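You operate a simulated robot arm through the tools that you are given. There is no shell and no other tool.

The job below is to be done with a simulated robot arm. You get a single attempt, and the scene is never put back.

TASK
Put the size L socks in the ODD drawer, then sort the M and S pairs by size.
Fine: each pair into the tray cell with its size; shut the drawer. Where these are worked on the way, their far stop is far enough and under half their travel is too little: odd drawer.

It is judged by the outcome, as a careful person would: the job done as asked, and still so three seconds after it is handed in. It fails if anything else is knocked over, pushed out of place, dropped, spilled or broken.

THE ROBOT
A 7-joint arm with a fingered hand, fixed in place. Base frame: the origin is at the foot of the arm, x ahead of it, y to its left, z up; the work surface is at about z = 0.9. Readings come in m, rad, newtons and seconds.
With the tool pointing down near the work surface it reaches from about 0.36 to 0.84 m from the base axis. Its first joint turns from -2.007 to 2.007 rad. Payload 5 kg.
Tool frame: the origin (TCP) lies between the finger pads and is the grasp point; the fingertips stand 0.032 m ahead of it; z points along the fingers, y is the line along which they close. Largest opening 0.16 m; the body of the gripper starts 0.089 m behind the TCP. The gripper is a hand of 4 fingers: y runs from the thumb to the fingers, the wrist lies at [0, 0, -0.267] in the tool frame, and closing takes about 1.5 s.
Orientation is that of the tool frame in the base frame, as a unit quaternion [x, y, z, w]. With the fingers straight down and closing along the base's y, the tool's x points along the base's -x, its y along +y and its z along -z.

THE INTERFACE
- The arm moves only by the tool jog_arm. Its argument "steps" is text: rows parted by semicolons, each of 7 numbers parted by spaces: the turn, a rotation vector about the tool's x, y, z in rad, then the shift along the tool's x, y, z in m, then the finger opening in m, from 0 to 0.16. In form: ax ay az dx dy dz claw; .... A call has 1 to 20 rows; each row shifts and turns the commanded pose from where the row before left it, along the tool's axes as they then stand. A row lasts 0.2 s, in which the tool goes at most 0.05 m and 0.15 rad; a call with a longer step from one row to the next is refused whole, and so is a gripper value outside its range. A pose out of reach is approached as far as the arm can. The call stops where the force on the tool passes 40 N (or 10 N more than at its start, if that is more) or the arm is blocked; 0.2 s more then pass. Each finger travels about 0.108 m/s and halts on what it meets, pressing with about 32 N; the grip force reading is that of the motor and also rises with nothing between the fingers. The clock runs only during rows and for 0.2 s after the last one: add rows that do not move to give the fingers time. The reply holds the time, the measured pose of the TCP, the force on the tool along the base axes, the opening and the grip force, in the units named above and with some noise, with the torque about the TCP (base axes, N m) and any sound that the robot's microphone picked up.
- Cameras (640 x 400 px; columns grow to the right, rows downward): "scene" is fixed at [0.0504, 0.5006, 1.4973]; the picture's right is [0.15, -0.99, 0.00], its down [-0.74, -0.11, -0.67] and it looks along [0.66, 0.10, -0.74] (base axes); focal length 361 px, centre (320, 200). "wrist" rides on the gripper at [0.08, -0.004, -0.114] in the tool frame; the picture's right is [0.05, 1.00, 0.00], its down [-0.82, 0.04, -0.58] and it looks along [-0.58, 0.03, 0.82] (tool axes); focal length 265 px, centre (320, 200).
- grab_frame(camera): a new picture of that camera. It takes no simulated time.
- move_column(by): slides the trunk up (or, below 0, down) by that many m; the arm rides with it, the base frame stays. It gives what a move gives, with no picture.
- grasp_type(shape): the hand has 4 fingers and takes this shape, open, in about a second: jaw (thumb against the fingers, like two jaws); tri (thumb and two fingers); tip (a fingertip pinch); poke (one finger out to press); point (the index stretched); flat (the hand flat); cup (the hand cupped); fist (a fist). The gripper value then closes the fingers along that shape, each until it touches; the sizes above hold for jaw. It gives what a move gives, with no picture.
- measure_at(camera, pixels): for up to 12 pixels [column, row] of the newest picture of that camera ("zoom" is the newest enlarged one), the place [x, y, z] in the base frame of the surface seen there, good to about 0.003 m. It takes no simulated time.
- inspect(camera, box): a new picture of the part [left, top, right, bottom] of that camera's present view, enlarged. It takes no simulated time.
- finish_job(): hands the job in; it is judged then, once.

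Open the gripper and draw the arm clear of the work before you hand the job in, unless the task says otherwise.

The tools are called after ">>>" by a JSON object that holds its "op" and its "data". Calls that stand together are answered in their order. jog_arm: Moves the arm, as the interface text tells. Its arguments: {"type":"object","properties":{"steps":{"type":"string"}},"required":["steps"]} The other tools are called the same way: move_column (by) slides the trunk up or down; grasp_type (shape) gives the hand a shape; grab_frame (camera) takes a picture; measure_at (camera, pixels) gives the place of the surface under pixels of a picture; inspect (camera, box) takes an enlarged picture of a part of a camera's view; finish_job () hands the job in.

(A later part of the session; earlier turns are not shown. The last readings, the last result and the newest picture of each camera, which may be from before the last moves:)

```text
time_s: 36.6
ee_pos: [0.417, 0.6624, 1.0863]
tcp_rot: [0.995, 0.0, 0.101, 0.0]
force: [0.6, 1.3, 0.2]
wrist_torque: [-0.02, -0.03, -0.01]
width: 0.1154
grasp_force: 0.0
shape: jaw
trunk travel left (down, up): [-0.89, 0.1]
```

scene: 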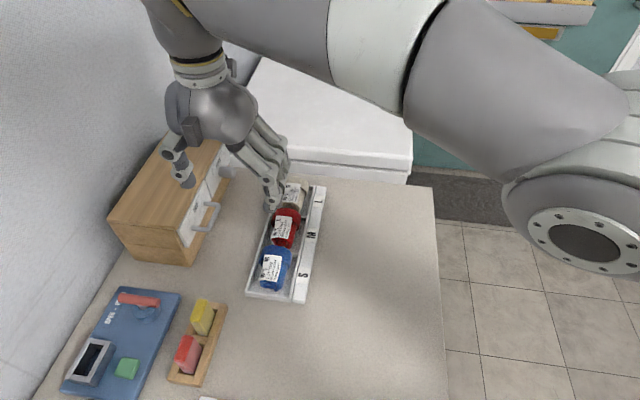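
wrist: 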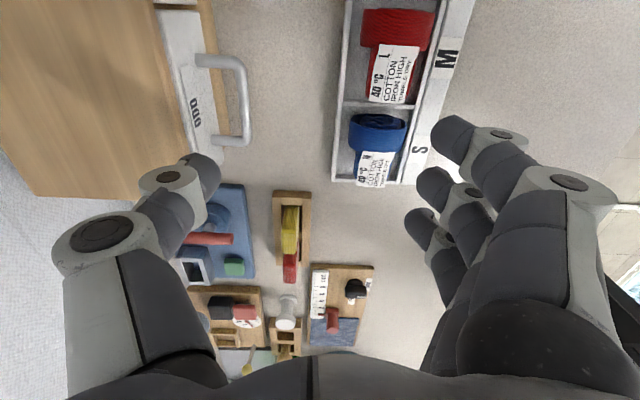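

Now I go to (0.430, 0.7035, 1.075), thumb just above the gap, and look from both cameras.

>>> {"op": "jog_arm", "data": {"steps": "0 0 0 0.0053 -0.0205 0.0067 0.115; 0 0 0 0.0052 -0.0205 0.0067 0.115; 0 0 0 0 0 0 0.115; 0 0 0 0 0 0 0.115"}}

>>> {"op": "grab_frame", "data": {"camera": "wrist"}}

>>> {"op": "inspect", "data": {"camera": "scene", "box": [160, 130, 300, 250]}}

```text
time_s: 37.6
ee_pos: [0.4298, 0.7049, 1.0738]
tcp_rot: [0.995, 0.001, 0.1, 0.0]
force: [-0.1, 0.8, 0.8]
wrist_torque: [-0.01, 0.03, 0.01]
width: 0.1155
grasp_force: 0.1
shape: jaw
trunk travel left (down, up): [-0.89, 0.1]
```

```text
taken
```

wrist: 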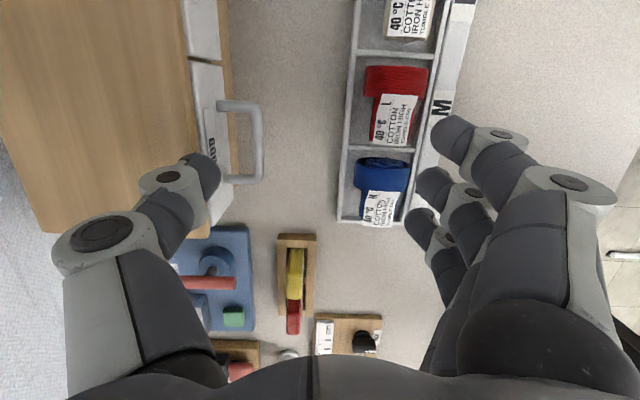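

```text
3.33 times, centred on (230, 190) of scene
```

zoom: 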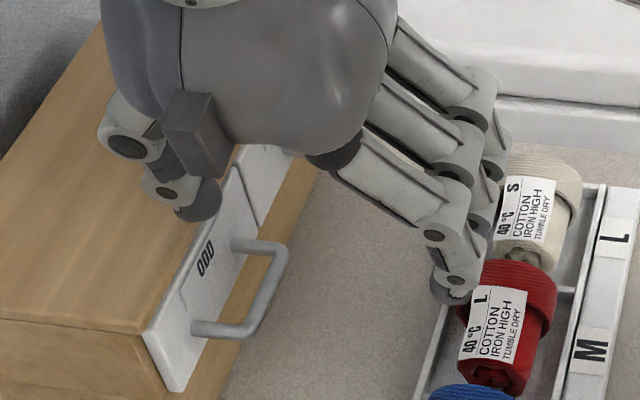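

Reached. I measure thumb tip surfaces in both views against the gap (bar inner y≈0.757, front y≈0.786).

>>> {"op": "measure_at", "data": {"camera": "wrist", "pixels": [[205, 158], [217, 172], [219, 185], [210, 195], [190, 160], [170, 175], [145, 180], [258, 130], [252, 110], [210, 100], [212, 185], [450, 125]]}}

>>> {"op": "measure_at", "data": {"camera": "zoom", "pixels": [[185, 212], [200, 215], [215, 205], [195, 200], [170, 180], [150, 190], [270, 250], [245, 330], [455, 295], [200, 330], [240, 245], [215, 320]]}}

```text
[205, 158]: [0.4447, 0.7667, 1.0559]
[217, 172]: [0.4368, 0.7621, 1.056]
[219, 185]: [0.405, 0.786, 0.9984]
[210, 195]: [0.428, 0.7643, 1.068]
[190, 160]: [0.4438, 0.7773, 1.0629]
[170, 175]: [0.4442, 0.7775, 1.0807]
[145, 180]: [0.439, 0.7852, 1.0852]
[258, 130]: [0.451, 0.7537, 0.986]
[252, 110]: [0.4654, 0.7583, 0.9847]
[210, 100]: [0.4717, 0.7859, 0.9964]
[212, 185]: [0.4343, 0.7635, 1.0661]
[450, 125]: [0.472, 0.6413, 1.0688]
```

```text
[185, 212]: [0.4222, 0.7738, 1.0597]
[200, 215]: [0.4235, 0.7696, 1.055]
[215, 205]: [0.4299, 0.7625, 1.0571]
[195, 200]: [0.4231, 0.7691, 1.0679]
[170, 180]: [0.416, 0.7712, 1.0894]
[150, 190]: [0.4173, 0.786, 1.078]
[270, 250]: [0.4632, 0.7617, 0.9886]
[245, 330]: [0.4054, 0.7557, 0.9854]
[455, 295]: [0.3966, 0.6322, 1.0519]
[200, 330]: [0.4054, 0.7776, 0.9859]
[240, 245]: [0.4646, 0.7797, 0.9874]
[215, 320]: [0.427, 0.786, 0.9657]
```

Thumb tip spans y≈0.762–0.785, x≈0.422–0.445; shifting 3 mm toward −y centers it in the gap. I descend vertically in small steps.

>>> {"op": "jog_arm", "data": {"steps": "0 0 0 -0.0035 0.003 0.01715 0.115; 0 0 0 -0.0035 0 0.01715 0.115; 0 0 0 -0.002 0 0.0098 0.115; 0 0 0 0 0 0 0.115"}}

>>> {"op": "grab_frame", "data": {"camera": "wrist"}}

>>> {"op": "inspect", "data": {"camera": "scene", "box": [160, 150, 280, 250]}}

```text
time_s: 38.6
ee_pos: [0.4293, 0.7012, 1.0319]
tcp_rot: [0.995, 0.001, 0.1, 0.0]
force: [0.6, 0.1, 0.3]
wrist_torque: [-0.03, 0.0, 0.0]
width: 0.1151
grasp_force: 0.1
shape: jaw
trunk travel left (down, up): [-0.89, 0.1]
```

```text
taken
```

wrist: 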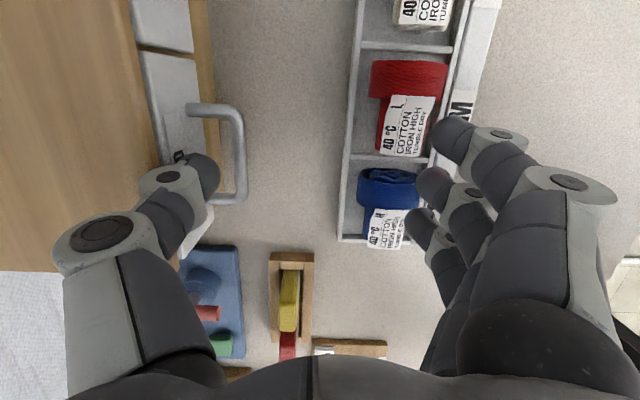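

```text
4.00 times, centred on (220, 200) of scene
```

zoom: 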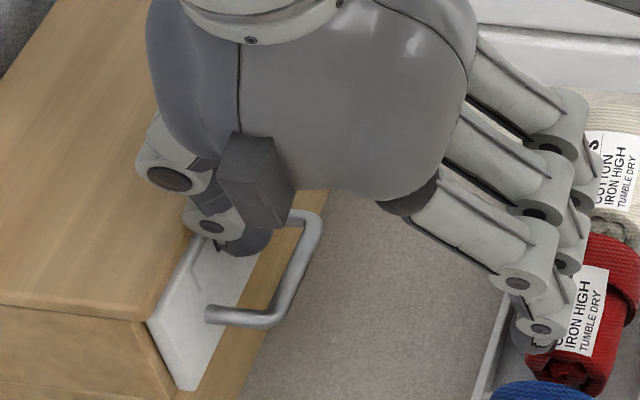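

The thumb is going down between bar and front without contact (force ~0). I descend another 0.028 m.

>>> {"op": "jog_arm", "data": {"steps": "0 0 0 -0.0018 0 0.0088 0.115; 0 0 0 -0.0018 0 0.0088 0.115; 0 0 0 -0.002 0 0.0098 0.115; 0 0 0 0 0 0 0.115"}}

>>> {"op": "grab_frame", "data": {"camera": "wrist"}}

>>> {"op": "inspect", "data": {"camera": "scene", "box": [160, 150, 280, 250]}}

```text
time_s: 39.6
ee_pos: [0.4316, 0.6982, 1.0071]
tcp_rot: [0.995, -0.001, 0.101, -0.003]
force: [1.2, -10.4, 19.3]
wrist_torque: [1.74, -0.01, -0.06]
width: 0.1143
grasp_force: 0.1
shape: jaw
trunk travel left (down, up): [-0.89, 0.1]
```

```text
taken
```

wrist: 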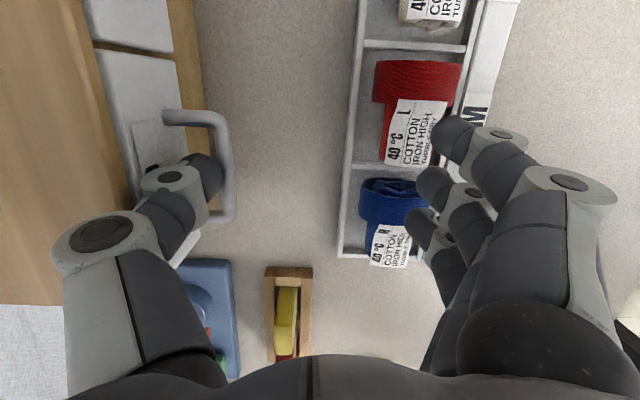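

```text
4.00 times, centred on (220, 200) of scene
```

zoom: 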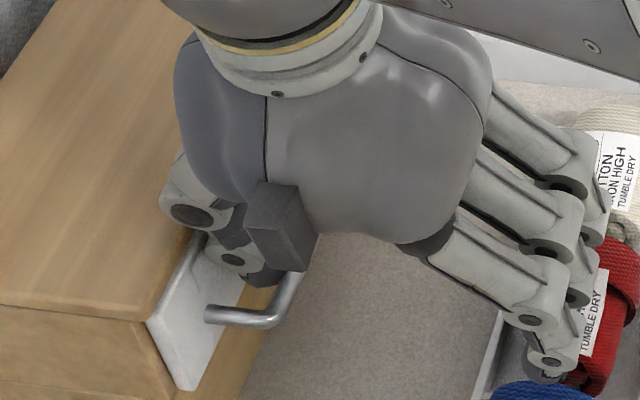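

Contact: 10 N toward −y and 19 N up, TCP at z=1.007. I check with measurements whether the thumb is on the bar or on the front's edge.

>>> {"op": "inspect", "data": {"camera": "wrist", "box": [80, 80, 280, 240]}}

>>> {"op": "measure_at", "data": {"camera": "zoom", "pixels": [[480, 200], [470, 220], [460, 240], [440, 250], [430, 225], [445, 280], [490, 180], [350, 290], [270, 280], [200, 250], [250, 330], [330, 410]]}}

```text
2.50 times, centred on (180, 160) of wrist
```

zoom: 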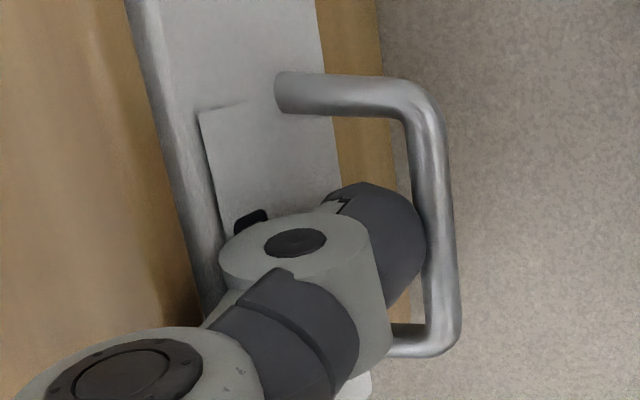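

```text
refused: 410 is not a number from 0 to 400
```

The zoom shows the thumb tip hooked behind the bar, inside the gap. I pull gently toward −y by 0.03 m to see whether the drawer follows.

>>> {"op": "jog_arm", "data": {"steps": "0 0 0 0 0.005 0 0.115; 0 0 0 0 0.005 0 0.115; 0 0 0 0 0.01 0 0.115; 0 0 0 0 0.01 0 0.115; 0 0 0 0 0 0 0.115"}}

>>> {"op": "grab_frame", "data": {"camera": "wrist"}}

>>> {"op": "inspect", "data": {"camera": "scene", "box": [160, 150, 280, 250]}}

```text
time_s: 40.8
ee_pos: [0.4292, 0.6701, 1.0008]
tcp_rot: [0.995, 0.0, 0.099, -0.001]
force: [-1.3, -0.1, -0.3]
wrist_torque: [0.16, -0.04, 0.15]
width: 0.1148
grasp_force: 0.0
shape: jaw
trunk travel left (down, up): [-0.89, 0.1]
```

```text
taken
```

wrist: 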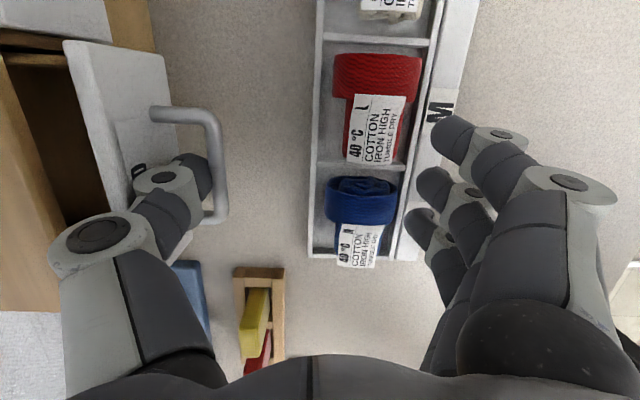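

```text
4.00 times, centred on (220, 200) of scene
```

zoom: 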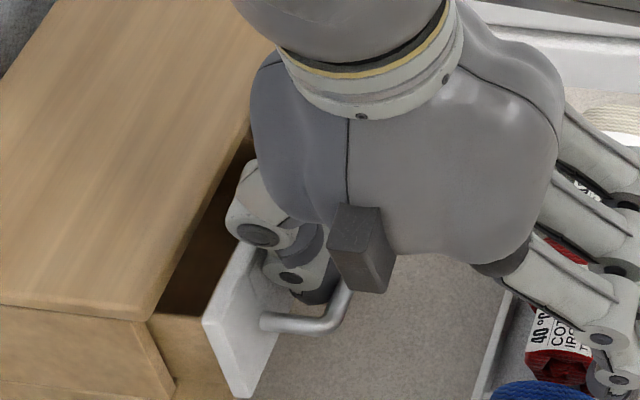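

The drawer follows with almost no force. I keep pulling in small steps, watching for the far stop.

>>> {"op": "jog_arm", "data": {"steps": "0 0 0 0 0.01 0 0.115; 0 0 0 0 0.01 0 0.115; 0 0 0 0 0.01 0 0.115; 0 0 0 0 0.01 0 0.115; 0 0 0 0 0.01 0 0.115; 0 0 0 0 0 0 0.115"}}

>>> {"op": "grab_frame", "data": {"camera": "wrist"}}

>>> {"op": "grab_frame", "data": {"camera": "scene"}}

```text
time_s: 42.2
ee_pos: [0.4292, 0.6218, 1.0019]
tcp_rot: [0.995, 0.001, 0.099, 0.0]
force: [-1.9, -1.1, -2.8]
wrist_torque: [0.03, 0.01, 0.15]
width: 0.1151
grasp_force: 0.0
shape: jaw
trunk travel left (down, up): [-0.89, 0.1]
```

```text
taken
```

wrist: 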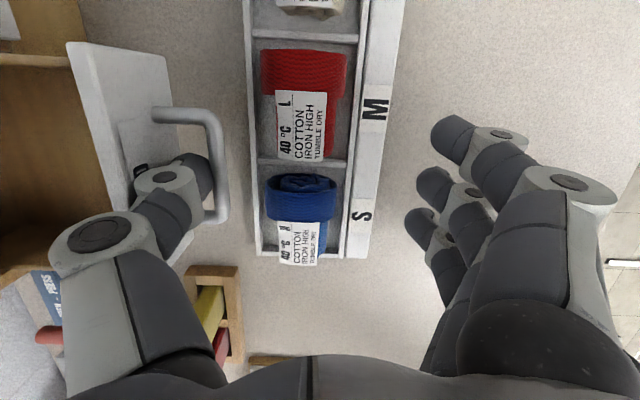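

```text
taken
```

scene: 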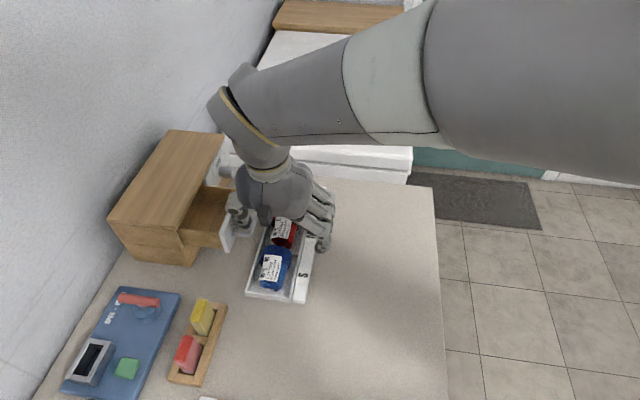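

Now ~0.08 m out, low force. I continue toward the far stop.

>>> {"op": "jog_arm", "data": {"steps": "0 0 0 0 0.01 0 0.115; 0 0 0 0 0.01 0 0.115; 0 0 0 0 0.01 0 0.115; 0 0 0 0 0.01 0 0.115; 0 0 0 0 0 0 0.115"}}

>>> {"op": "grab_frame", "data": {"camera": "wrist"}}

```text
time_s: 43.4
ee_pos: [0.4287, 0.5845, 1.0014]
tcp_rot: [0.995, 0.001, 0.1, -0.001]
force: [1.6, 15.6, -1.4]
wrist_torque: [0.15, -0.02, -0.04]
width: 0.1164
grasp_force: 0.0
shape: jaw
trunk travel left (down, up): [-0.89, 0.1]
```

```text
taken
```

wrist: 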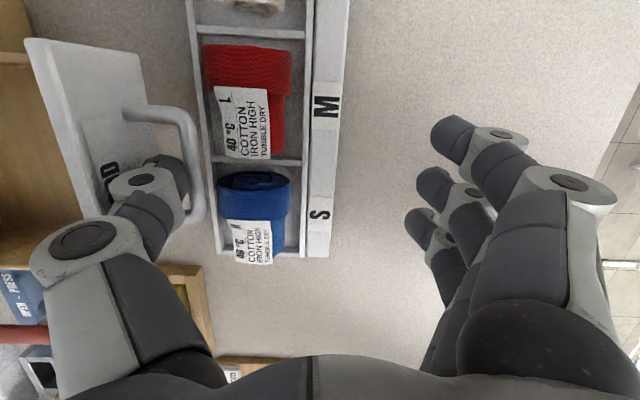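

The +15 N reading says the far stop is reached (drawer ~0.11 m out). But the handle now overhangs the red sock at y≈0.64, blocking a pick; so I push the drawer most of the way back with the same thumb, then park red on the table before reopening.

>>> {"op": "jog_arm", "data": {"steps": "0 0 0 0 -0.0098 0 0.115; 0 0 0 0 -0.0098 0 0.115; 0 0 0 0 -0.0098 0 0.115; 0 0 0 0 -0.0098 0 0.115; 0 0 0 0 -0.0098 0 0.115; 0 0 0 0 -0.0098 0 0.115; 0 0 0 0 -0.0098 0 0.115; 0 0 0 0 -0.0098 0 0.115; 0 0 0 0 -0.0098 0 0.115; 0 0 0 0 0 0 0.115"}}

>>> {"op": "grab_frame", "data": {"camera": "wrist"}}

```text
time_s: 45.6
ee_pos: [0.429, 0.6699, 1.001]
tcp_rot: [0.995, 0.0, 0.099, 0.0]
force: [1.3, -1.3, 1.4]
wrist_torque: [0.33, 0.04, -0.11]
width: 0.1153
grasp_force: 0.0
shape: jaw
trunk travel left (down, up): [-0.89, 0.1]
```

```text
taken
```

wrist: 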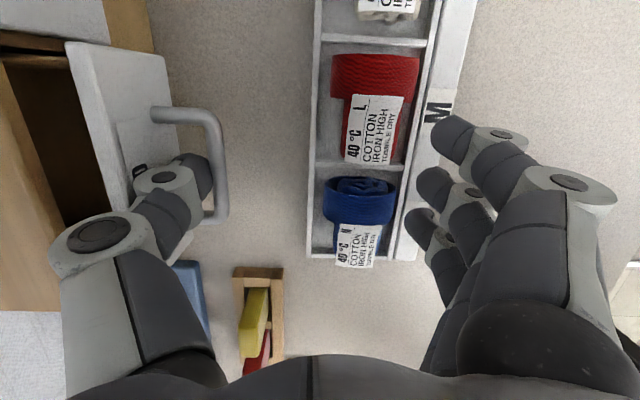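

Drawer is back to ~0.03 m open. I withdraw the thumb straight up by 0.1 m and remove the tilt.

>>> {"op": "jog_arm", "data": {"steps": "0 0 0 0 0.002 0 0.115; 0 0 0 0.003 0 -0.0147 0.115; 0 0 0 0.005 0 -0.0245 0.115; 0 0 0 0.006 0 -0.0294 0.115; 0 0 0 0.006 0 -0.0294 0.115; 0 -0.1 0 0 0.03 0 0.115; 0 -0.1 0 0 0.03 0 0.115; 0 0 0 0 0 0 0.115"}}

>>> {"op": "grab_frame", "data": {"camera": "wrist"}}

>>> {"op": "grab_frame", "data": {"camera": "scene"}}

```text
time_s: 47.4
ee_pos: [0.4294, 0.6076, 1.1003]
tcp_rot: [1.0, 0.0, -0.001, 0.0]
force: [-0.4, -1.2, -0.1]
wrist_torque: [0.02, -0.03, -0.02]
width: 0.1151
grasp_force: 0.1
shape: jaw
trunk travel left (down, up): [-0.89, 0.1]
```

```text
taken
```

wrist: 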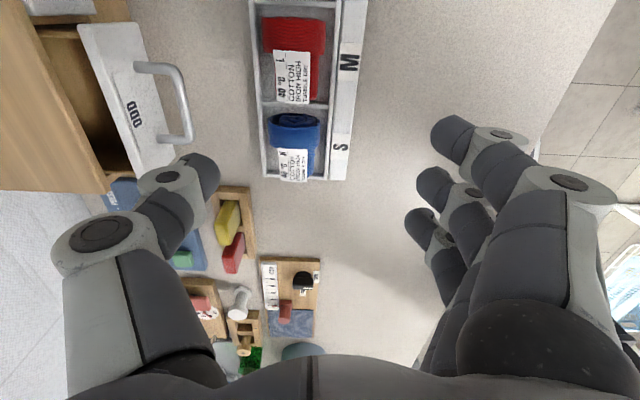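

```text
taken
```

scene: 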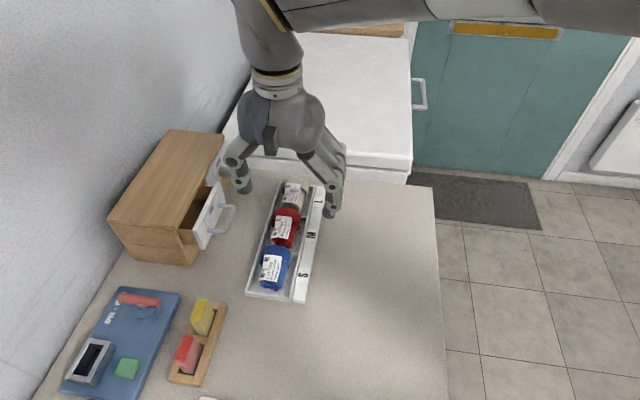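

Drawer sits ~0.035 open and socks are untouched. I measure the socks' extents and cell walls from the wrist view.

>>> {"op": "inspect", "data": {"camera": "wrist", "box": [230, 0, 390, 190]}}

>>> {"op": "measure_at", "data": {"camera": "wrist", "pixels": [[265, 35], [323, 35], [295, 35], [295, 20], [300, 98], [279, 80], [313, 80], [296, 75], [293, 105], [258, 60], [334, 60], [270, 90]]}}

>>> {"op": "measure_at", "data": {"camera": "wrist", "pixels": [[272, 127], [318, 127], [295, 117], [295, 150], [308, 178], [280, 170], [316, 165], [265, 165], [268, 110], [325, 95], [326, 160], [295, 182]]}}

```text
2.11 times, centred on (310, 95) of wrist
```

zoom: 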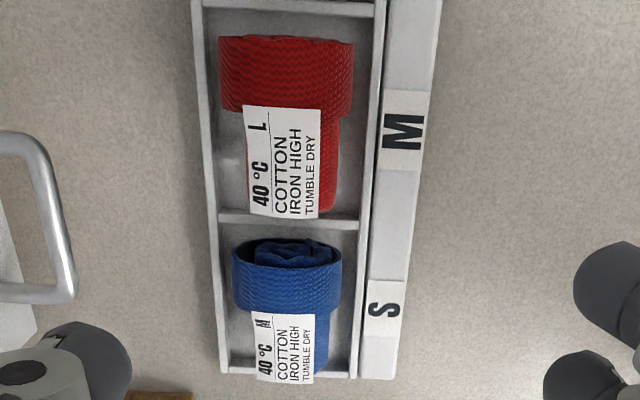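

```text
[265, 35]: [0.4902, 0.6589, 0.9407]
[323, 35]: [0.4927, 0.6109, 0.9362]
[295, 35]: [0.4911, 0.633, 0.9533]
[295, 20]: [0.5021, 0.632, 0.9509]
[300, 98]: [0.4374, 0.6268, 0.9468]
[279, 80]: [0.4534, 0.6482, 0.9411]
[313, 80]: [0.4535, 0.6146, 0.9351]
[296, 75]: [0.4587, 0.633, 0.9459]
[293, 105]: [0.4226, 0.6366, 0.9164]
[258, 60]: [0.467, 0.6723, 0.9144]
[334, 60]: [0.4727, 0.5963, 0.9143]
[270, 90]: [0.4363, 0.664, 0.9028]
```

```text
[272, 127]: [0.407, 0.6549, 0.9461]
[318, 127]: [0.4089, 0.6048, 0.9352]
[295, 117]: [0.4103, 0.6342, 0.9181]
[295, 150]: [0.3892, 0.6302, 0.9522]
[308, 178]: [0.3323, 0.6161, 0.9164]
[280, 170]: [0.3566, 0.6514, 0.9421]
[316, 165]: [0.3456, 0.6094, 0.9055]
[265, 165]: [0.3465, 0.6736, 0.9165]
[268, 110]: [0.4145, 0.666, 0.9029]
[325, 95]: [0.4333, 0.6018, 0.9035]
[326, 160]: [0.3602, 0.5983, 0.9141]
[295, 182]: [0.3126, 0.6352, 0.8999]
```

Red: x 0.435–0.505, y 0.609–0.660, top 0.953. Walls top z≈0.916. I check where the handle bar is now relative to the thumb's path.

>>> {"op": "measure_at", "data": {"camera": "wrist", "pixels": [[184, 100], [188, 120], [178, 80], [150, 68], [190, 138], [120, 60], [150, 160], [115, 90]]}}

```text
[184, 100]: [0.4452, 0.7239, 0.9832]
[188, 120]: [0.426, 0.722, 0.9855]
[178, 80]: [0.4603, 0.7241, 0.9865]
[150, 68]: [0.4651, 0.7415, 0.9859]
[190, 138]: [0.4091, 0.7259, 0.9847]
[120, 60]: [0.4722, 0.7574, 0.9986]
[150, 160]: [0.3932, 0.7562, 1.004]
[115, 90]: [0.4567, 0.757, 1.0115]
```

The bar's outer edge is at y≈0.718, too close to where the thumb knuckle will be. I lower the thumb in front of the bar and nudge the drawer further in by ~0.023 m.

>>> {"op": "jog_arm", "data": {"steps": "0 0 0 0.001 0 0.031 0.115; 0 0 0 0.001 0 0.031 0.115; 0 0 0 0.001 0 0.029 0.115; 0 0 0 0 -0.011 0 0.115; 0 0 0 0 -0.011 0 0.115; 0 0 0 0 -0.011 0 0.115; 0 0 0 0 -0.011 0 0.115; 0 0 0 0 -0.011 0 0.115; 0 0 0 0 0 0 0.115"}}

>>> {"op": "grab_frame", "data": {"camera": "wrist"}}

```text
time_s: 49.4
ee_pos: [0.4327, 0.661, 1.0098]
tcp_rot: [1.0, 0.0, 0.0, -0.001]
force: [-0.2, -0.2, -0.1]
wrist_torque: [-0.01, -0.02, 0.02]
width: 0.1152
grasp_force: 0.0
shape: jaw
trunk travel left (down, up): [-0.89, 0.1]
```

```text
taken
```

wrist: 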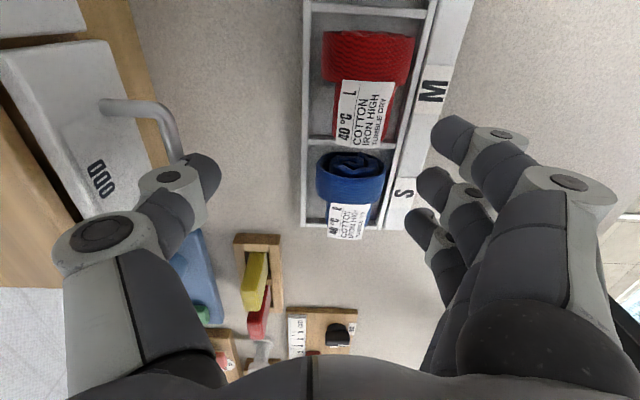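

I check how far the drawer moved.

>>> {"op": "measure_at", "data": {"camera": "wrist", "pixels": [[170, 125], [175, 145], [140, 107], [100, 140], [80, 100]]}}

```text
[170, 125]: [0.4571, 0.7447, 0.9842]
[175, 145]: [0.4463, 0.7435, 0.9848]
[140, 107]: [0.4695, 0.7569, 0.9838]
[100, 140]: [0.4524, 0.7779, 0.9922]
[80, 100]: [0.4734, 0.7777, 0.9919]
```

Bar now at y≈0.744: clear. I back off, rise, and go above red at (0.463, 0.634, 1.04) with opening 0.085.

>>> {"op": "jog_arm", "data": {"steps": "0 0 0 0 0.01 -0.005 0.115; 0 0 0 0.008 0.006 -0.015 0.1; 0 0 0 0.011 0.006 -0.015 0.085; 0 0 0 0.011 0.005 0 0.085; 0 0 0 0 0 0 0.085; 0 0 0 0 0 0 0.085"}}

>>> {"op": "grab_frame", "data": {"camera": "wrist"}}

>>> {"op": "inspect", "data": {"camera": "scene", "box": [180, 120, 360, 310]}}

```text
time_s: 50.8
ee_pos: [0.4634, 0.6347, 1.0446]
tcp_rot: [1.0, 0.001, 0.0, 0.0]
force: [-0.1, -0.3, -0.2]
wrist_torque: [0.01, 0.03, 0.03]
width: 0.0856
grasp_force: 0.0
shape: jaw
trunk travel left (down, up): [-0.89, 0.1]
```

```text
taken
```

wrist: 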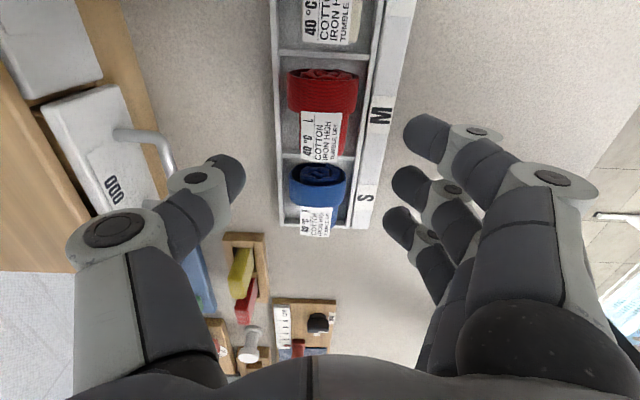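

```text
2.11 times, centred on (270, 215) of scene
```

zoom: 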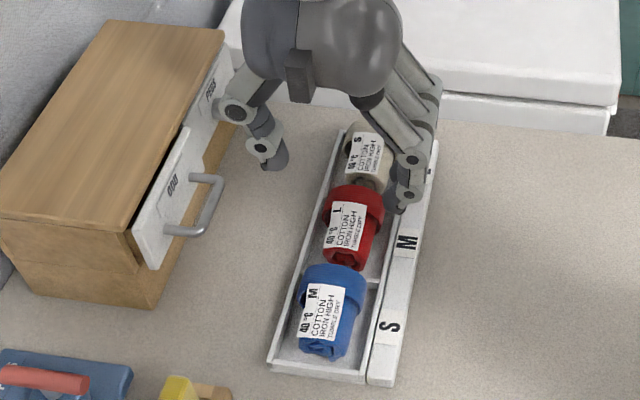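

Aligned over red. I descend to z≈0.957 with opening 0.08.

>>> {"op": "jog_arm", "data": {"steps": "0 0 0 0 0.0005 0.03 0.08; 0 0 0 0 0 0.03 0.08; 0 0 0 0 0 0.0275 0.08; 0 0 0 0 0 0 0.08"}}

>>> {"op": "grab_frame", "data": {"camera": "wrist"}}

>>> {"op": "inspect", "data": {"camera": "scene", "box": [180, 120, 360, 310]}}

```text
time_s: 51.8
ee_pos: [0.4629, 0.6335, 0.9568]
tcp_rot: [1.0, 0.001, 0.0, -0.001]
force: [-0.2, 0.5, 0.0]
wrist_torque: [0.02, -0.03, -0.04]
width: 0.0807
grasp_force: 0.1
shape: jaw
trunk travel left (down, up): [-0.89, 0.1]
```

```text
taken
```

wrist: 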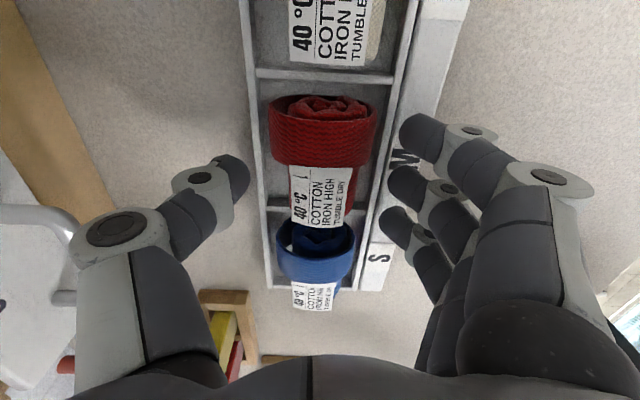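

```text
2.11 times, centred on (270, 215) of scene
```

zoom: 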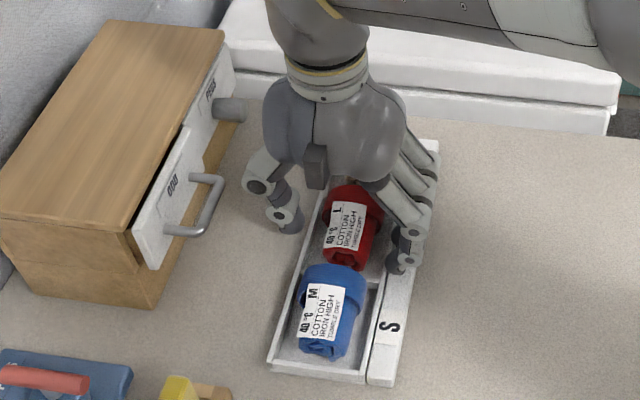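

Straddling red without contact. I close the hand.

>>> {"op": "jog_arm", "data": {"steps": "0 0 0 0 0 0 0.06; 0 0 0 0 0 0 0.045; 0 0 0 0 0 0 0.03; 0 0 0 0 0 0 0.02; 0 0 0 0 0 0 0.02; 0 0 0 0 0 0 0.02"}}

>>> {"op": "grab_frame", "data": {"camera": "wrist"}}

>>> {"op": "inspect", "data": {"camera": "scene", "box": [180, 120, 360, 310]}}

```text
time_s: 53.2
ee_pos: [0.463, 0.6349, 0.9581]
tcp_rot: [1.0, 0.001, 0.0, 0.001]
force: [1.2, 0.4, 1.0]
wrist_torque: [-0.03, 0.0, 0.02]
width: 0.0396
grasp_force: 31.7
shape: jaw
trunk travel left (down, up): [-0.89, 0.1]
```

```text
taken
```

wrist: 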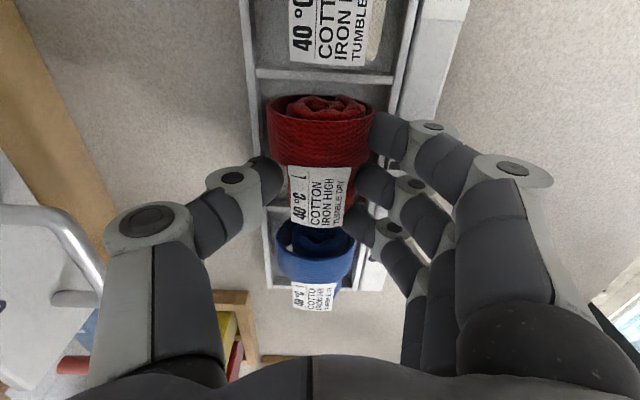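

```text
2.11 times, centred on (270, 215) of scene
```

zoom: 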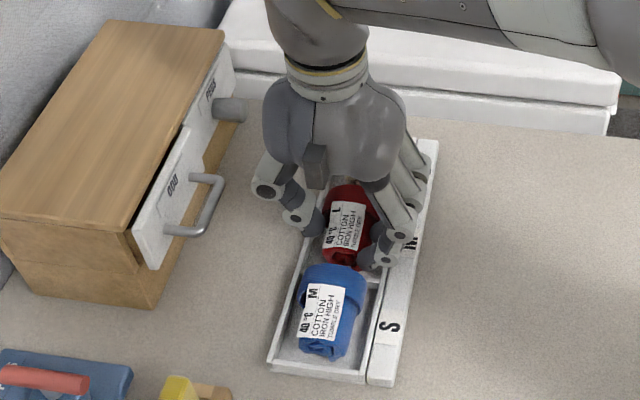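

Gripped at width 0.040 with 31.7 N. I lift 0.09 m and check it is held.

>>> {"op": "jog_arm", "data": {"steps": "0 0 0 0 0 -0.015 0.02; 0 0 0 0 0 -0.025 0.02; 0 0 0 0 0 -0.025 0.02; 0 0 0 0 0 -0.025 0.02; 0 0 0 0 0 0 0.02"}}

>>> {"op": "grab_frame", "data": {"camera": "wrist"}}

>>> {"op": "grab_frame", "data": {"camera": "scene"}}

```text
time_s: 54.4
ee_pos: [0.4639, 0.6369, 1.0459]
tcp_rot: [1.0, 0.001, 0.0, 0.0]
force: [-0.6, 0.6, -1.0]
wrist_torque: [-0.04, 0.03, 0.0]
width: 0.0394
grasp_force: 31.9
shape: jaw
trunk travel left (down, up): [-0.89, 0.1]
```

```text
taken
```

wrist: 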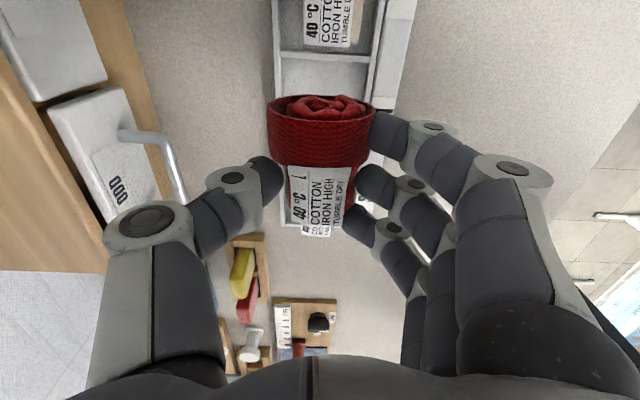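

```text
taken
```

scene: 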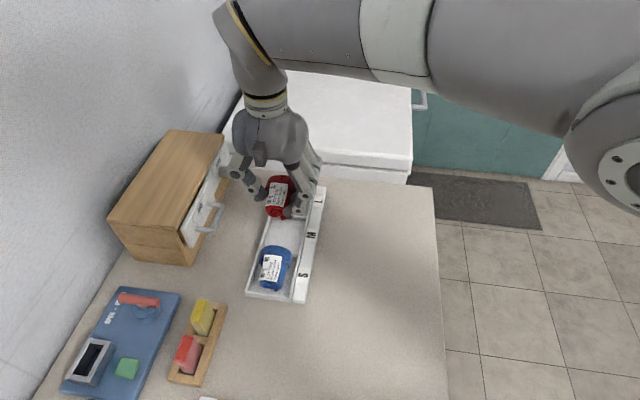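

Red is held securely. I carry it to the empty table at about (0.50, 0.44) and lower it.

>>> {"op": "jog_arm", "data": {"steps": "0 0 0 0.0072 0.0394 0 0.02; 0 0 0 0.0072 0.0394 0 0.02; 0 0 0 0.0072 0.0394 0 0.02; 0 0 0 0.0072 0.0394 0 0.02; 0 0 0 0.0072 0.0394 0 0.02; 0 0 0 0 0 0.03 0.02; 0 0 0 0 0 0.03 0.02; 0 0 0 0 0 0.02 0.02; 0 0 0 0 0 0.005 0.02; 0 0 0 0 0 0 0.02"}}

>>> {"op": "grab_frame", "data": {"camera": "scene"}}

>>> {"op": "grab_frame", "data": {"camera": "wrist"}}

```text
time_s: 56.6
ee_pos: [0.5006, 0.4373, 0.9642]
tcp_rot: [1.0, 0.001, 0.0, 0.0]
force: [-0.9, -0.2, -0.2]
wrist_torque: [-0.02, 0.02, 0.02]
width: 0.0393
grasp_force: 32.2
shape: jaw
trunk travel left (down, up): [-0.89, 0.1]
```

```text
taken
```

scene: 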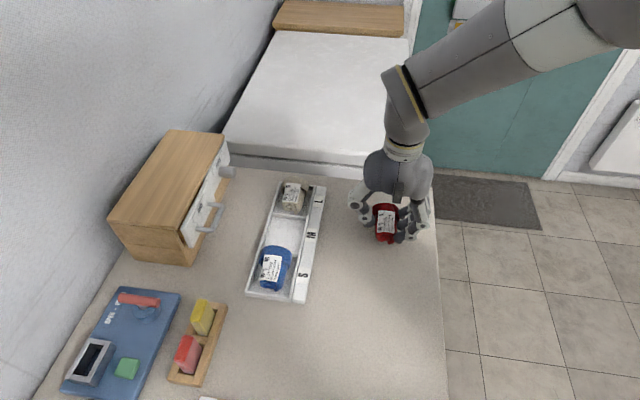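

```text
taken
```

wrist: 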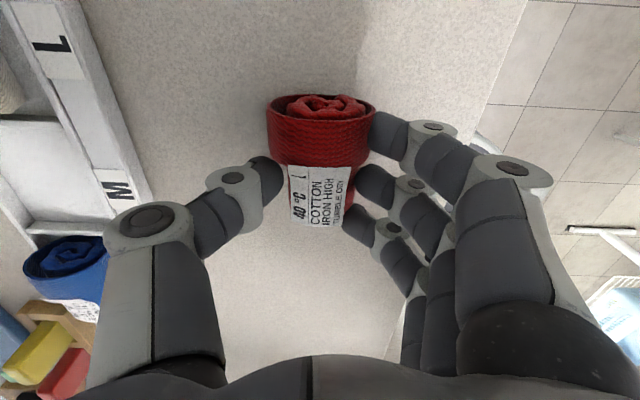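

Sock is about 8 mm above the table. I lower in small steps and then open the fingers.

>>> {"op": "jog_arm", "data": {"steps": "0 0 0 0 0 0.004 0.02; 0 0 0 0 0 0.003 0.02; 0 0 0 0 0 0.001 0.02; 0 0 0 0 0 0 0.02"}}

>>> {"op": "jog_arm", "data": {"steps": "0 0 0 0 0 0 0.045; 0 0 0 0 0 0 0.06; 0 0 0 0 0 0 0.08; 0 0 0 0 0 0 0.08; 0 0 0 0 0 -0.02 0.08; 0 0 0 0 0 -0.04 0.08; 0 0 0 0 0 -0.04 0.08; 0 0 0 0 0 0 0.08"}}

>>> {"op": "grab_frame", "data": {"camera": "scene"}}

>>> {"op": "grab_frame", "data": {"camera": "wrist"}}

```text
time_s: 57.6
ee_pos: [0.4992, 0.4381, 0.9546]
tcp_rot: [1.0, 0.0, 0.0, 0.0]
force: [0.1, 0.9, -0.1]
wrist_torque: [0.01, -0.01, 0.02]
width: 0.0392
grasp_force: 31.6
shape: jaw
trunk travel left (down, up): [-0.89, 0.1]
```

```text
time_s: 59.4
ee_pos: [0.4981, 0.4392, 1.0563]
tcp_rot: [1.0, 0.0, 0.0, 0.0]
force: [-0.5, -0.3, 0.1]
wrist_torque: [-0.03, 0.02, 0.01]
width: 0.0793
grasp_force: 0.1
shape: jaw
trunk travel left (down, up): [-0.89, 0.1]
```

```text
taken
```

scene: 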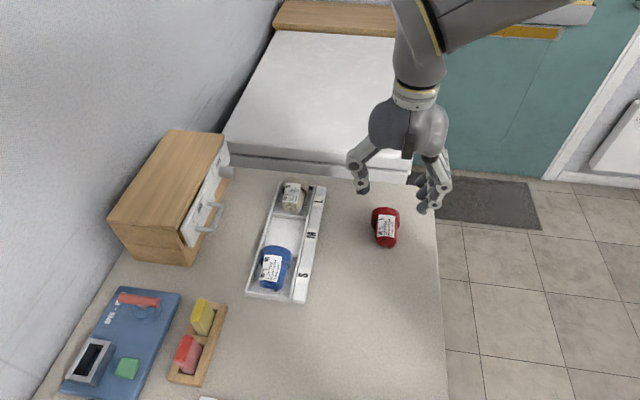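

```text
taken
```

wrist: 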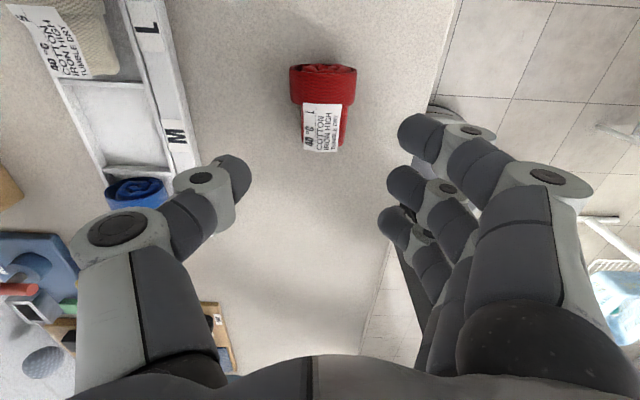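

Red is parked upright on the table. I go back to the handle with opening 0.115 and the 11° tilt.

>>> {"op": "jog_arm", "data": {"steps": "0 0 0 -0.0113 -0.0368 -0.0073 0.1; 0 0 0 -0.0113 -0.0368 -0.0073 0.115; 0 0 0 -0.0113 -0.0368 -0.0073 0.115; 0 0 0 -0.0113 -0.0368 -0.0073 0.115; 0 0 0 -0.0113 -0.0368 -0.0073 0.115; 0 0 0 -0.0113 -0.0368 -0.0073 0.115; 0 0.1 0 0 0 0 0.115; 0 0.1 0 0 0 0 0.115; 0 0 0 0 0 0 0.115; 0 0 0 0 0 0 0.115"}}

```text
time_s: 61.6
ee_pos: [0.432, 0.6611, 1.0976]
tcp_rot: [0.995, 0.001, 0.1, 0.0]
force: [0.1, 0.3, -0.6]
wrist_torque: [0.0, 0.01, 0.0]
width: 0.1148
grasp_force: 0.1
shape: jaw
trunk travel left (down, up): [-0.89, 0.1]
```

Now to (0.430, 0.692, 1.05), directly above the gap, and measure thumb against bar/front again.

>>> {"op": "jog_arm", "data": {"steps": "0 0 0 -0.0057 -0.0155 0.0231 0.115; 0 0 0 -0.0057 -0.0155 0.0231 0.115; 0 0 0 0 0 0 0.115; 0 0 0 0 0 0 0.115"}}

>>> {"op": "inspect", "data": {"camera": "wrist", "box": [80, 80, 280, 240]}}

>>> {"op": "measure_at", "data": {"camera": "zoom", "pixels": [[330, 190], [335, 220], [345, 240], [300, 200], [260, 260], [440, 150], [450, 200], [430, 100], [260, 150], [230, 180], [310, 180], [220, 230]]}}

```text
time_s: 62.6
ee_pos: [0.4293, 0.6908, 1.05]
tcp_rot: [0.995, 0.001, 0.1, 0.0]
force: [0.5, 0.2, 0.5]
wrist_torque: [0.0, 0.01, 0.01]
width: 0.1147
grasp_force: 0.1
shape: jaw
trunk travel left (down, up): [-0.89, 0.1]
```

```text
2.50 times, centred on (180, 160) of wrist
```

zoom: 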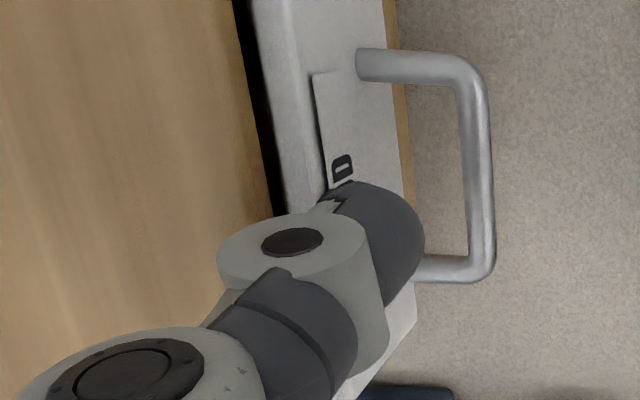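

```text
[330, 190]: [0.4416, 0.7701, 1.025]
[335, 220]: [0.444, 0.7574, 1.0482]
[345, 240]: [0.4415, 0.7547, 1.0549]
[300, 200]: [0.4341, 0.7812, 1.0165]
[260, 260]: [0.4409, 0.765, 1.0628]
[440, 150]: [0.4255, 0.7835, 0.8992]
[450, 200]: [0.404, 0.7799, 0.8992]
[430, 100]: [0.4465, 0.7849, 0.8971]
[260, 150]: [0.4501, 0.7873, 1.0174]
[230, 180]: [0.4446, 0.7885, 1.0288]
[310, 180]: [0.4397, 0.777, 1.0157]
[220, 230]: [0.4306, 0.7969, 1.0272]
```

Thumb spans y≈0.748–0.771 over the gap (bar inner ≈0.749, front ≈0.778). I descend 0.045 m.

>>> {"op": "jog_arm", "data": {"steps": "0 0 0 -0.003 0 0.0147 0.115; 0 0 0 -0.003 0 0.0147 0.115; 0 0 0 -0.003 0 0.0147 0.115; 0 0 0 0 0 0 0.115"}}

>>> {"op": "inspect", "data": {"camera": "wrist", "box": [80, 80, 280, 240]}}

```text
time_s: 63.6
ee_pos: [0.4279, 0.6886, 1.0067]
tcp_rot: [0.995, 0.001, 0.1, -0.001]
force: [1.0, 0.6, 4.3]
wrist_torque: [0.34, -0.03, -0.03]
width: 0.1147
grasp_force: 0.0
shape: jaw
trunk travel left (down, up): [-0.89, 0.1]
```

```text
2.50 times, centred on (180, 160) of wrist
```

zoom: 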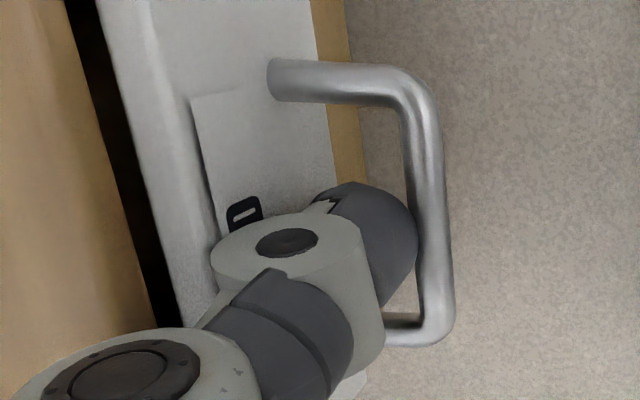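

Hooked again, light contact. I pull the drawer out to its far stop (~0.105 m).

>>> {"op": "jog_arm", "data": {"steps": "0 0 0 0 0.005 0 0.115; 0 0 0 0 0.01 0.002 0.115; 0 0 0 0 0.01 0.002 0.115; 0 0 0 0 0.01 0 0.115; 0 0 0 0 0.01 0 0.115; 0 0 0 0 0.01 0 0.115; 0 0 0 0 0.01 0 0.115; 0 0 0 0 0.01 0 0.115; 0 0 0 0 0.01 0 0.115; 0 0 0 0 0.01 0 0.115; 0 0 0 0 0.01 0 0.115; 0 0 0 0 0 0 0.115"}}

>>> {"op": "grab_frame", "data": {"camera": "wrist"}}

>>> {"op": "grab_frame", "data": {"camera": "scene"}}

```text
time_s: 66.2
ee_pos: [0.4296, 0.5867, 1.0016]
tcp_rot: [0.995, 0.001, 0.101, -0.001]
force: [-0.1, 11.4, 5.2]
wrist_torque: [0.64, -0.03, 0.0]
width: 0.1163
grasp_force: 0.0
shape: jaw
trunk travel left (down, up): [-0.89, 0.1]
```

```text
taken
```

wrist: 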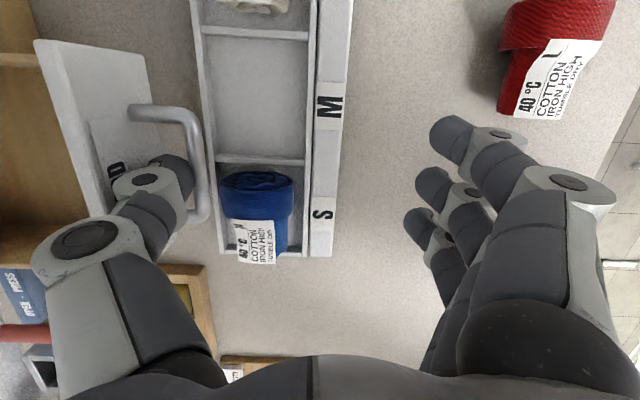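

```text
taken
```

scene: 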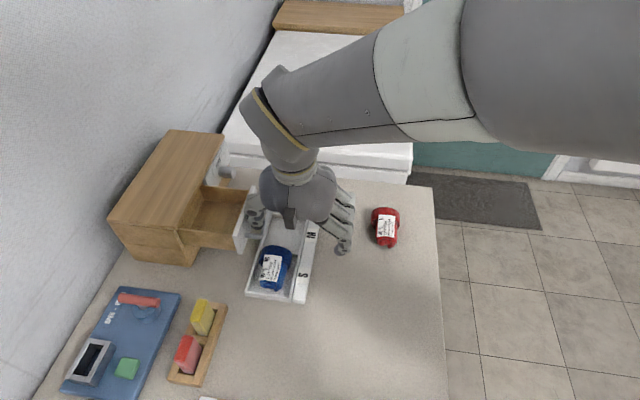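

Far stop reached again (11 N). I relax 4 mm, withdraw the thumb upward, and look into the drawer.

>>> {"op": "jog_arm", "data": {"steps": "0 0 0 0 -0.005 0 0.115; 0 0 0 0.003 0 -0.0147 0.115; 0 0 0 0.005 0 -0.0245 0.115; 0 0 0 0.006 0 -0.0294 0.115; 0 0 0 0.006 0 -0.0294 0.115; 0 -0.1 0 0 0 0 0.115; 0 -0.1 0 0 0 0 0.115; 0 0 0 0 0 0 0.115"}}

>>> {"op": "grab_frame", "data": {"camera": "wrist"}}

>>> {"op": "inspect", "data": {"camera": "scene", "box": [160, 150, 280, 280]}}

```text
time_s: 68.0
ee_pos: [0.428, 0.5901, 1.1015]
tcp_rot: [1.0, 0.001, -0.002, -0.001]
force: [-0.5, -0.4, -0.4]
wrist_torque: [-0.02, -0.02, -0.03]
width: 0.1147
grasp_force: 0.2
shape: jaw
trunk travel left (down, up): [-0.89, 0.1]
```

```text
taken
```

wrist: 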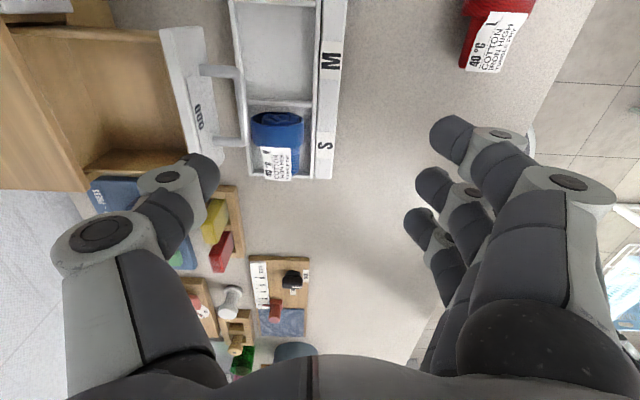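

```text
3.08 times, centred on (220, 215) of scene
```

zoom: 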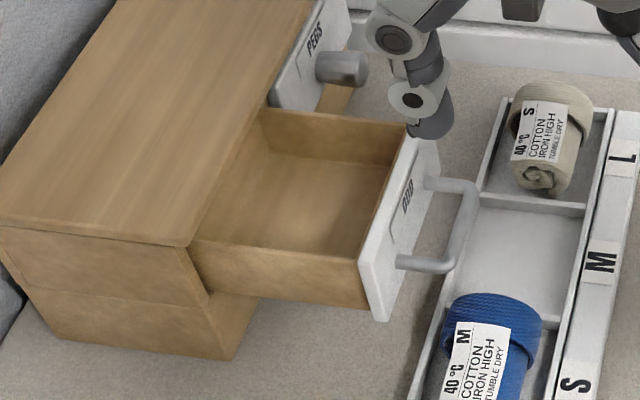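

The drawer is fully open and empty. I measure its interior from both views.

>>> {"op": "measure_at", "data": {"camera": "zoom", "pixels": [[280, 210], [330, 190], [240, 220], [360, 220], [330, 250], [330, 140], [260, 110], [200, 245], [360, 280], [395, 150], [370, 230], [300, 175]]}}

>>> {"op": "measure_at", "data": {"camera": "wrist", "pixels": [[130, 80], [165, 90], [110, 130], [140, 155], [80, 30], [160, 40], [178, 90], [225, 110], [72, 120], [100, 60], [195, 60], [185, 140]]}}

```text
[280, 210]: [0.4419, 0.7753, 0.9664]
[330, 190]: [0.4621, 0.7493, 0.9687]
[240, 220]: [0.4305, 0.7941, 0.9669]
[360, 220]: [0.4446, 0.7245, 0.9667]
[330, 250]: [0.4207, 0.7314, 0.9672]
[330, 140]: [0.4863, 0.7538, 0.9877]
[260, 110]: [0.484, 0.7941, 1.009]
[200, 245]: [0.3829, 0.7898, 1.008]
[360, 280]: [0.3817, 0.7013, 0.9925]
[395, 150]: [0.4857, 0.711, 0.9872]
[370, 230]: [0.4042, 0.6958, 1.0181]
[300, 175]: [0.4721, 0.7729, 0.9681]
```

```text
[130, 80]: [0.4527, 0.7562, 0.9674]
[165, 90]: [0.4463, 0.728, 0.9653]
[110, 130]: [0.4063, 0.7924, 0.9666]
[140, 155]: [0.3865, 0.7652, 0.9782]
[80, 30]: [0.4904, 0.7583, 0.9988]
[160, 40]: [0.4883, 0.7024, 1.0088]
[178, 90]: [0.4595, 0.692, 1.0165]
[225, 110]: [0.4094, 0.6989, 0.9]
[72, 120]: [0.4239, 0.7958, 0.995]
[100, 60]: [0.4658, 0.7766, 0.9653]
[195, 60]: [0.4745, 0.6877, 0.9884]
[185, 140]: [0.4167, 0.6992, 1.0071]
```

Drawer interior: x 0.388–0.485, y 0.70–0.79 accessible, floor z 0.967. To fit, the sock must go in lengthwise along y with fingers closing along x and the hand tilted ~17° for reach, so I'll grip red with a matching 17° tilt toward +x and later yaw 90°. First I move above red.

>>> {"op": "jog_arm", "data": {"steps": "0 0 0 0.0175 0.0379 0.0104 0.09; 0 0 0 0.0175 0.0379 0.0104 0.08; 0 0 0 0.0175 0.0379 0.0104 0.08; 0 0 0 0.0175 0.0379 0.0104 0.08; 0 0.1 0 0 0 0 0.08; 0 0.1 0 0 0 0 0.08; 0 0.1 0 0 0 0 0.08; 0 0 0 0 0 0 0.08; 0 0 0 0 0 0 0.08"}}

>>> {"op": "grab_frame", "data": {"camera": "wrist"}}

>>> {"op": "inspect", "data": {"camera": "scene", "box": [320, 120, 460, 270]}}

```text
time_s: 70.0
ee_pos: [0.5001, 0.4368, 1.0602]
tcp_rot: [0.989, 0.001, 0.149, 0.0]
force: [-0.4, 0.1, -0.2]
wrist_torque: [0.0, -0.02, -0.01]
width: 0.0808
grasp_force: 0.1
shape: jaw
trunk travel left (down, up): [-0.89, 0.1]
```

```text
taken
```

wrist: 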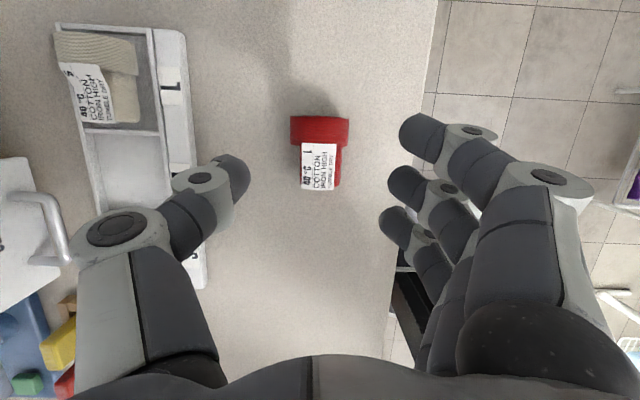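

```text
2.67 times, centred on (390, 195) of scene
```

zoom: 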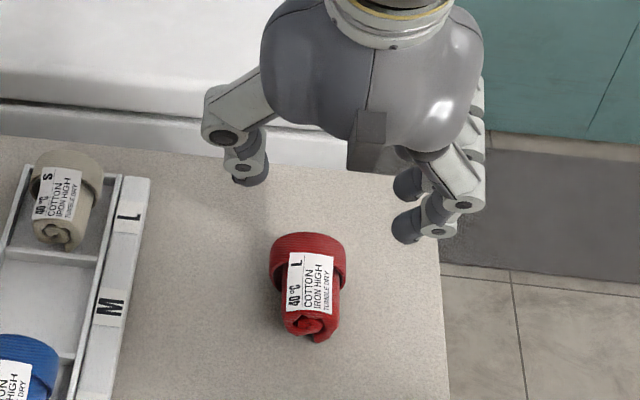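

I measure the red sock's position and extents.

>>> {"op": "measure_at", "data": {"camera": "wrist", "pixels": [[293, 128], [346, 128], [320, 120], [320, 135], [301, 165], [339, 165], [320, 165], [322, 187], [310, 190], [332, 189]]}}

>>> {"op": "measure_at", "data": {"camera": "zoom", "pixels": [[308, 240], [308, 325], [275, 265], [342, 265], [285, 310], [338, 310], [312, 270]]}}

```text
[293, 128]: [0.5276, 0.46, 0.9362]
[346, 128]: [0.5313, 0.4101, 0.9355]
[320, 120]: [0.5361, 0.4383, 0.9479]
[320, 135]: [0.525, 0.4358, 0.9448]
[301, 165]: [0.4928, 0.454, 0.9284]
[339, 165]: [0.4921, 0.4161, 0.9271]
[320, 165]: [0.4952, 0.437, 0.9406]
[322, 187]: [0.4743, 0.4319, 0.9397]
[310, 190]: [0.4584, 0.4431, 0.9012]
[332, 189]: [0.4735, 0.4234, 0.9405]
```

```text
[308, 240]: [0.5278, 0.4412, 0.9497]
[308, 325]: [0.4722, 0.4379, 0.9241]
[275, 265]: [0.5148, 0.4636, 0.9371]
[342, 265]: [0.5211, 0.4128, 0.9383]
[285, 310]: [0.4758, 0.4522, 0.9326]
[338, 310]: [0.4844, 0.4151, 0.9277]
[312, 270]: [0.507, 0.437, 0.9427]
```

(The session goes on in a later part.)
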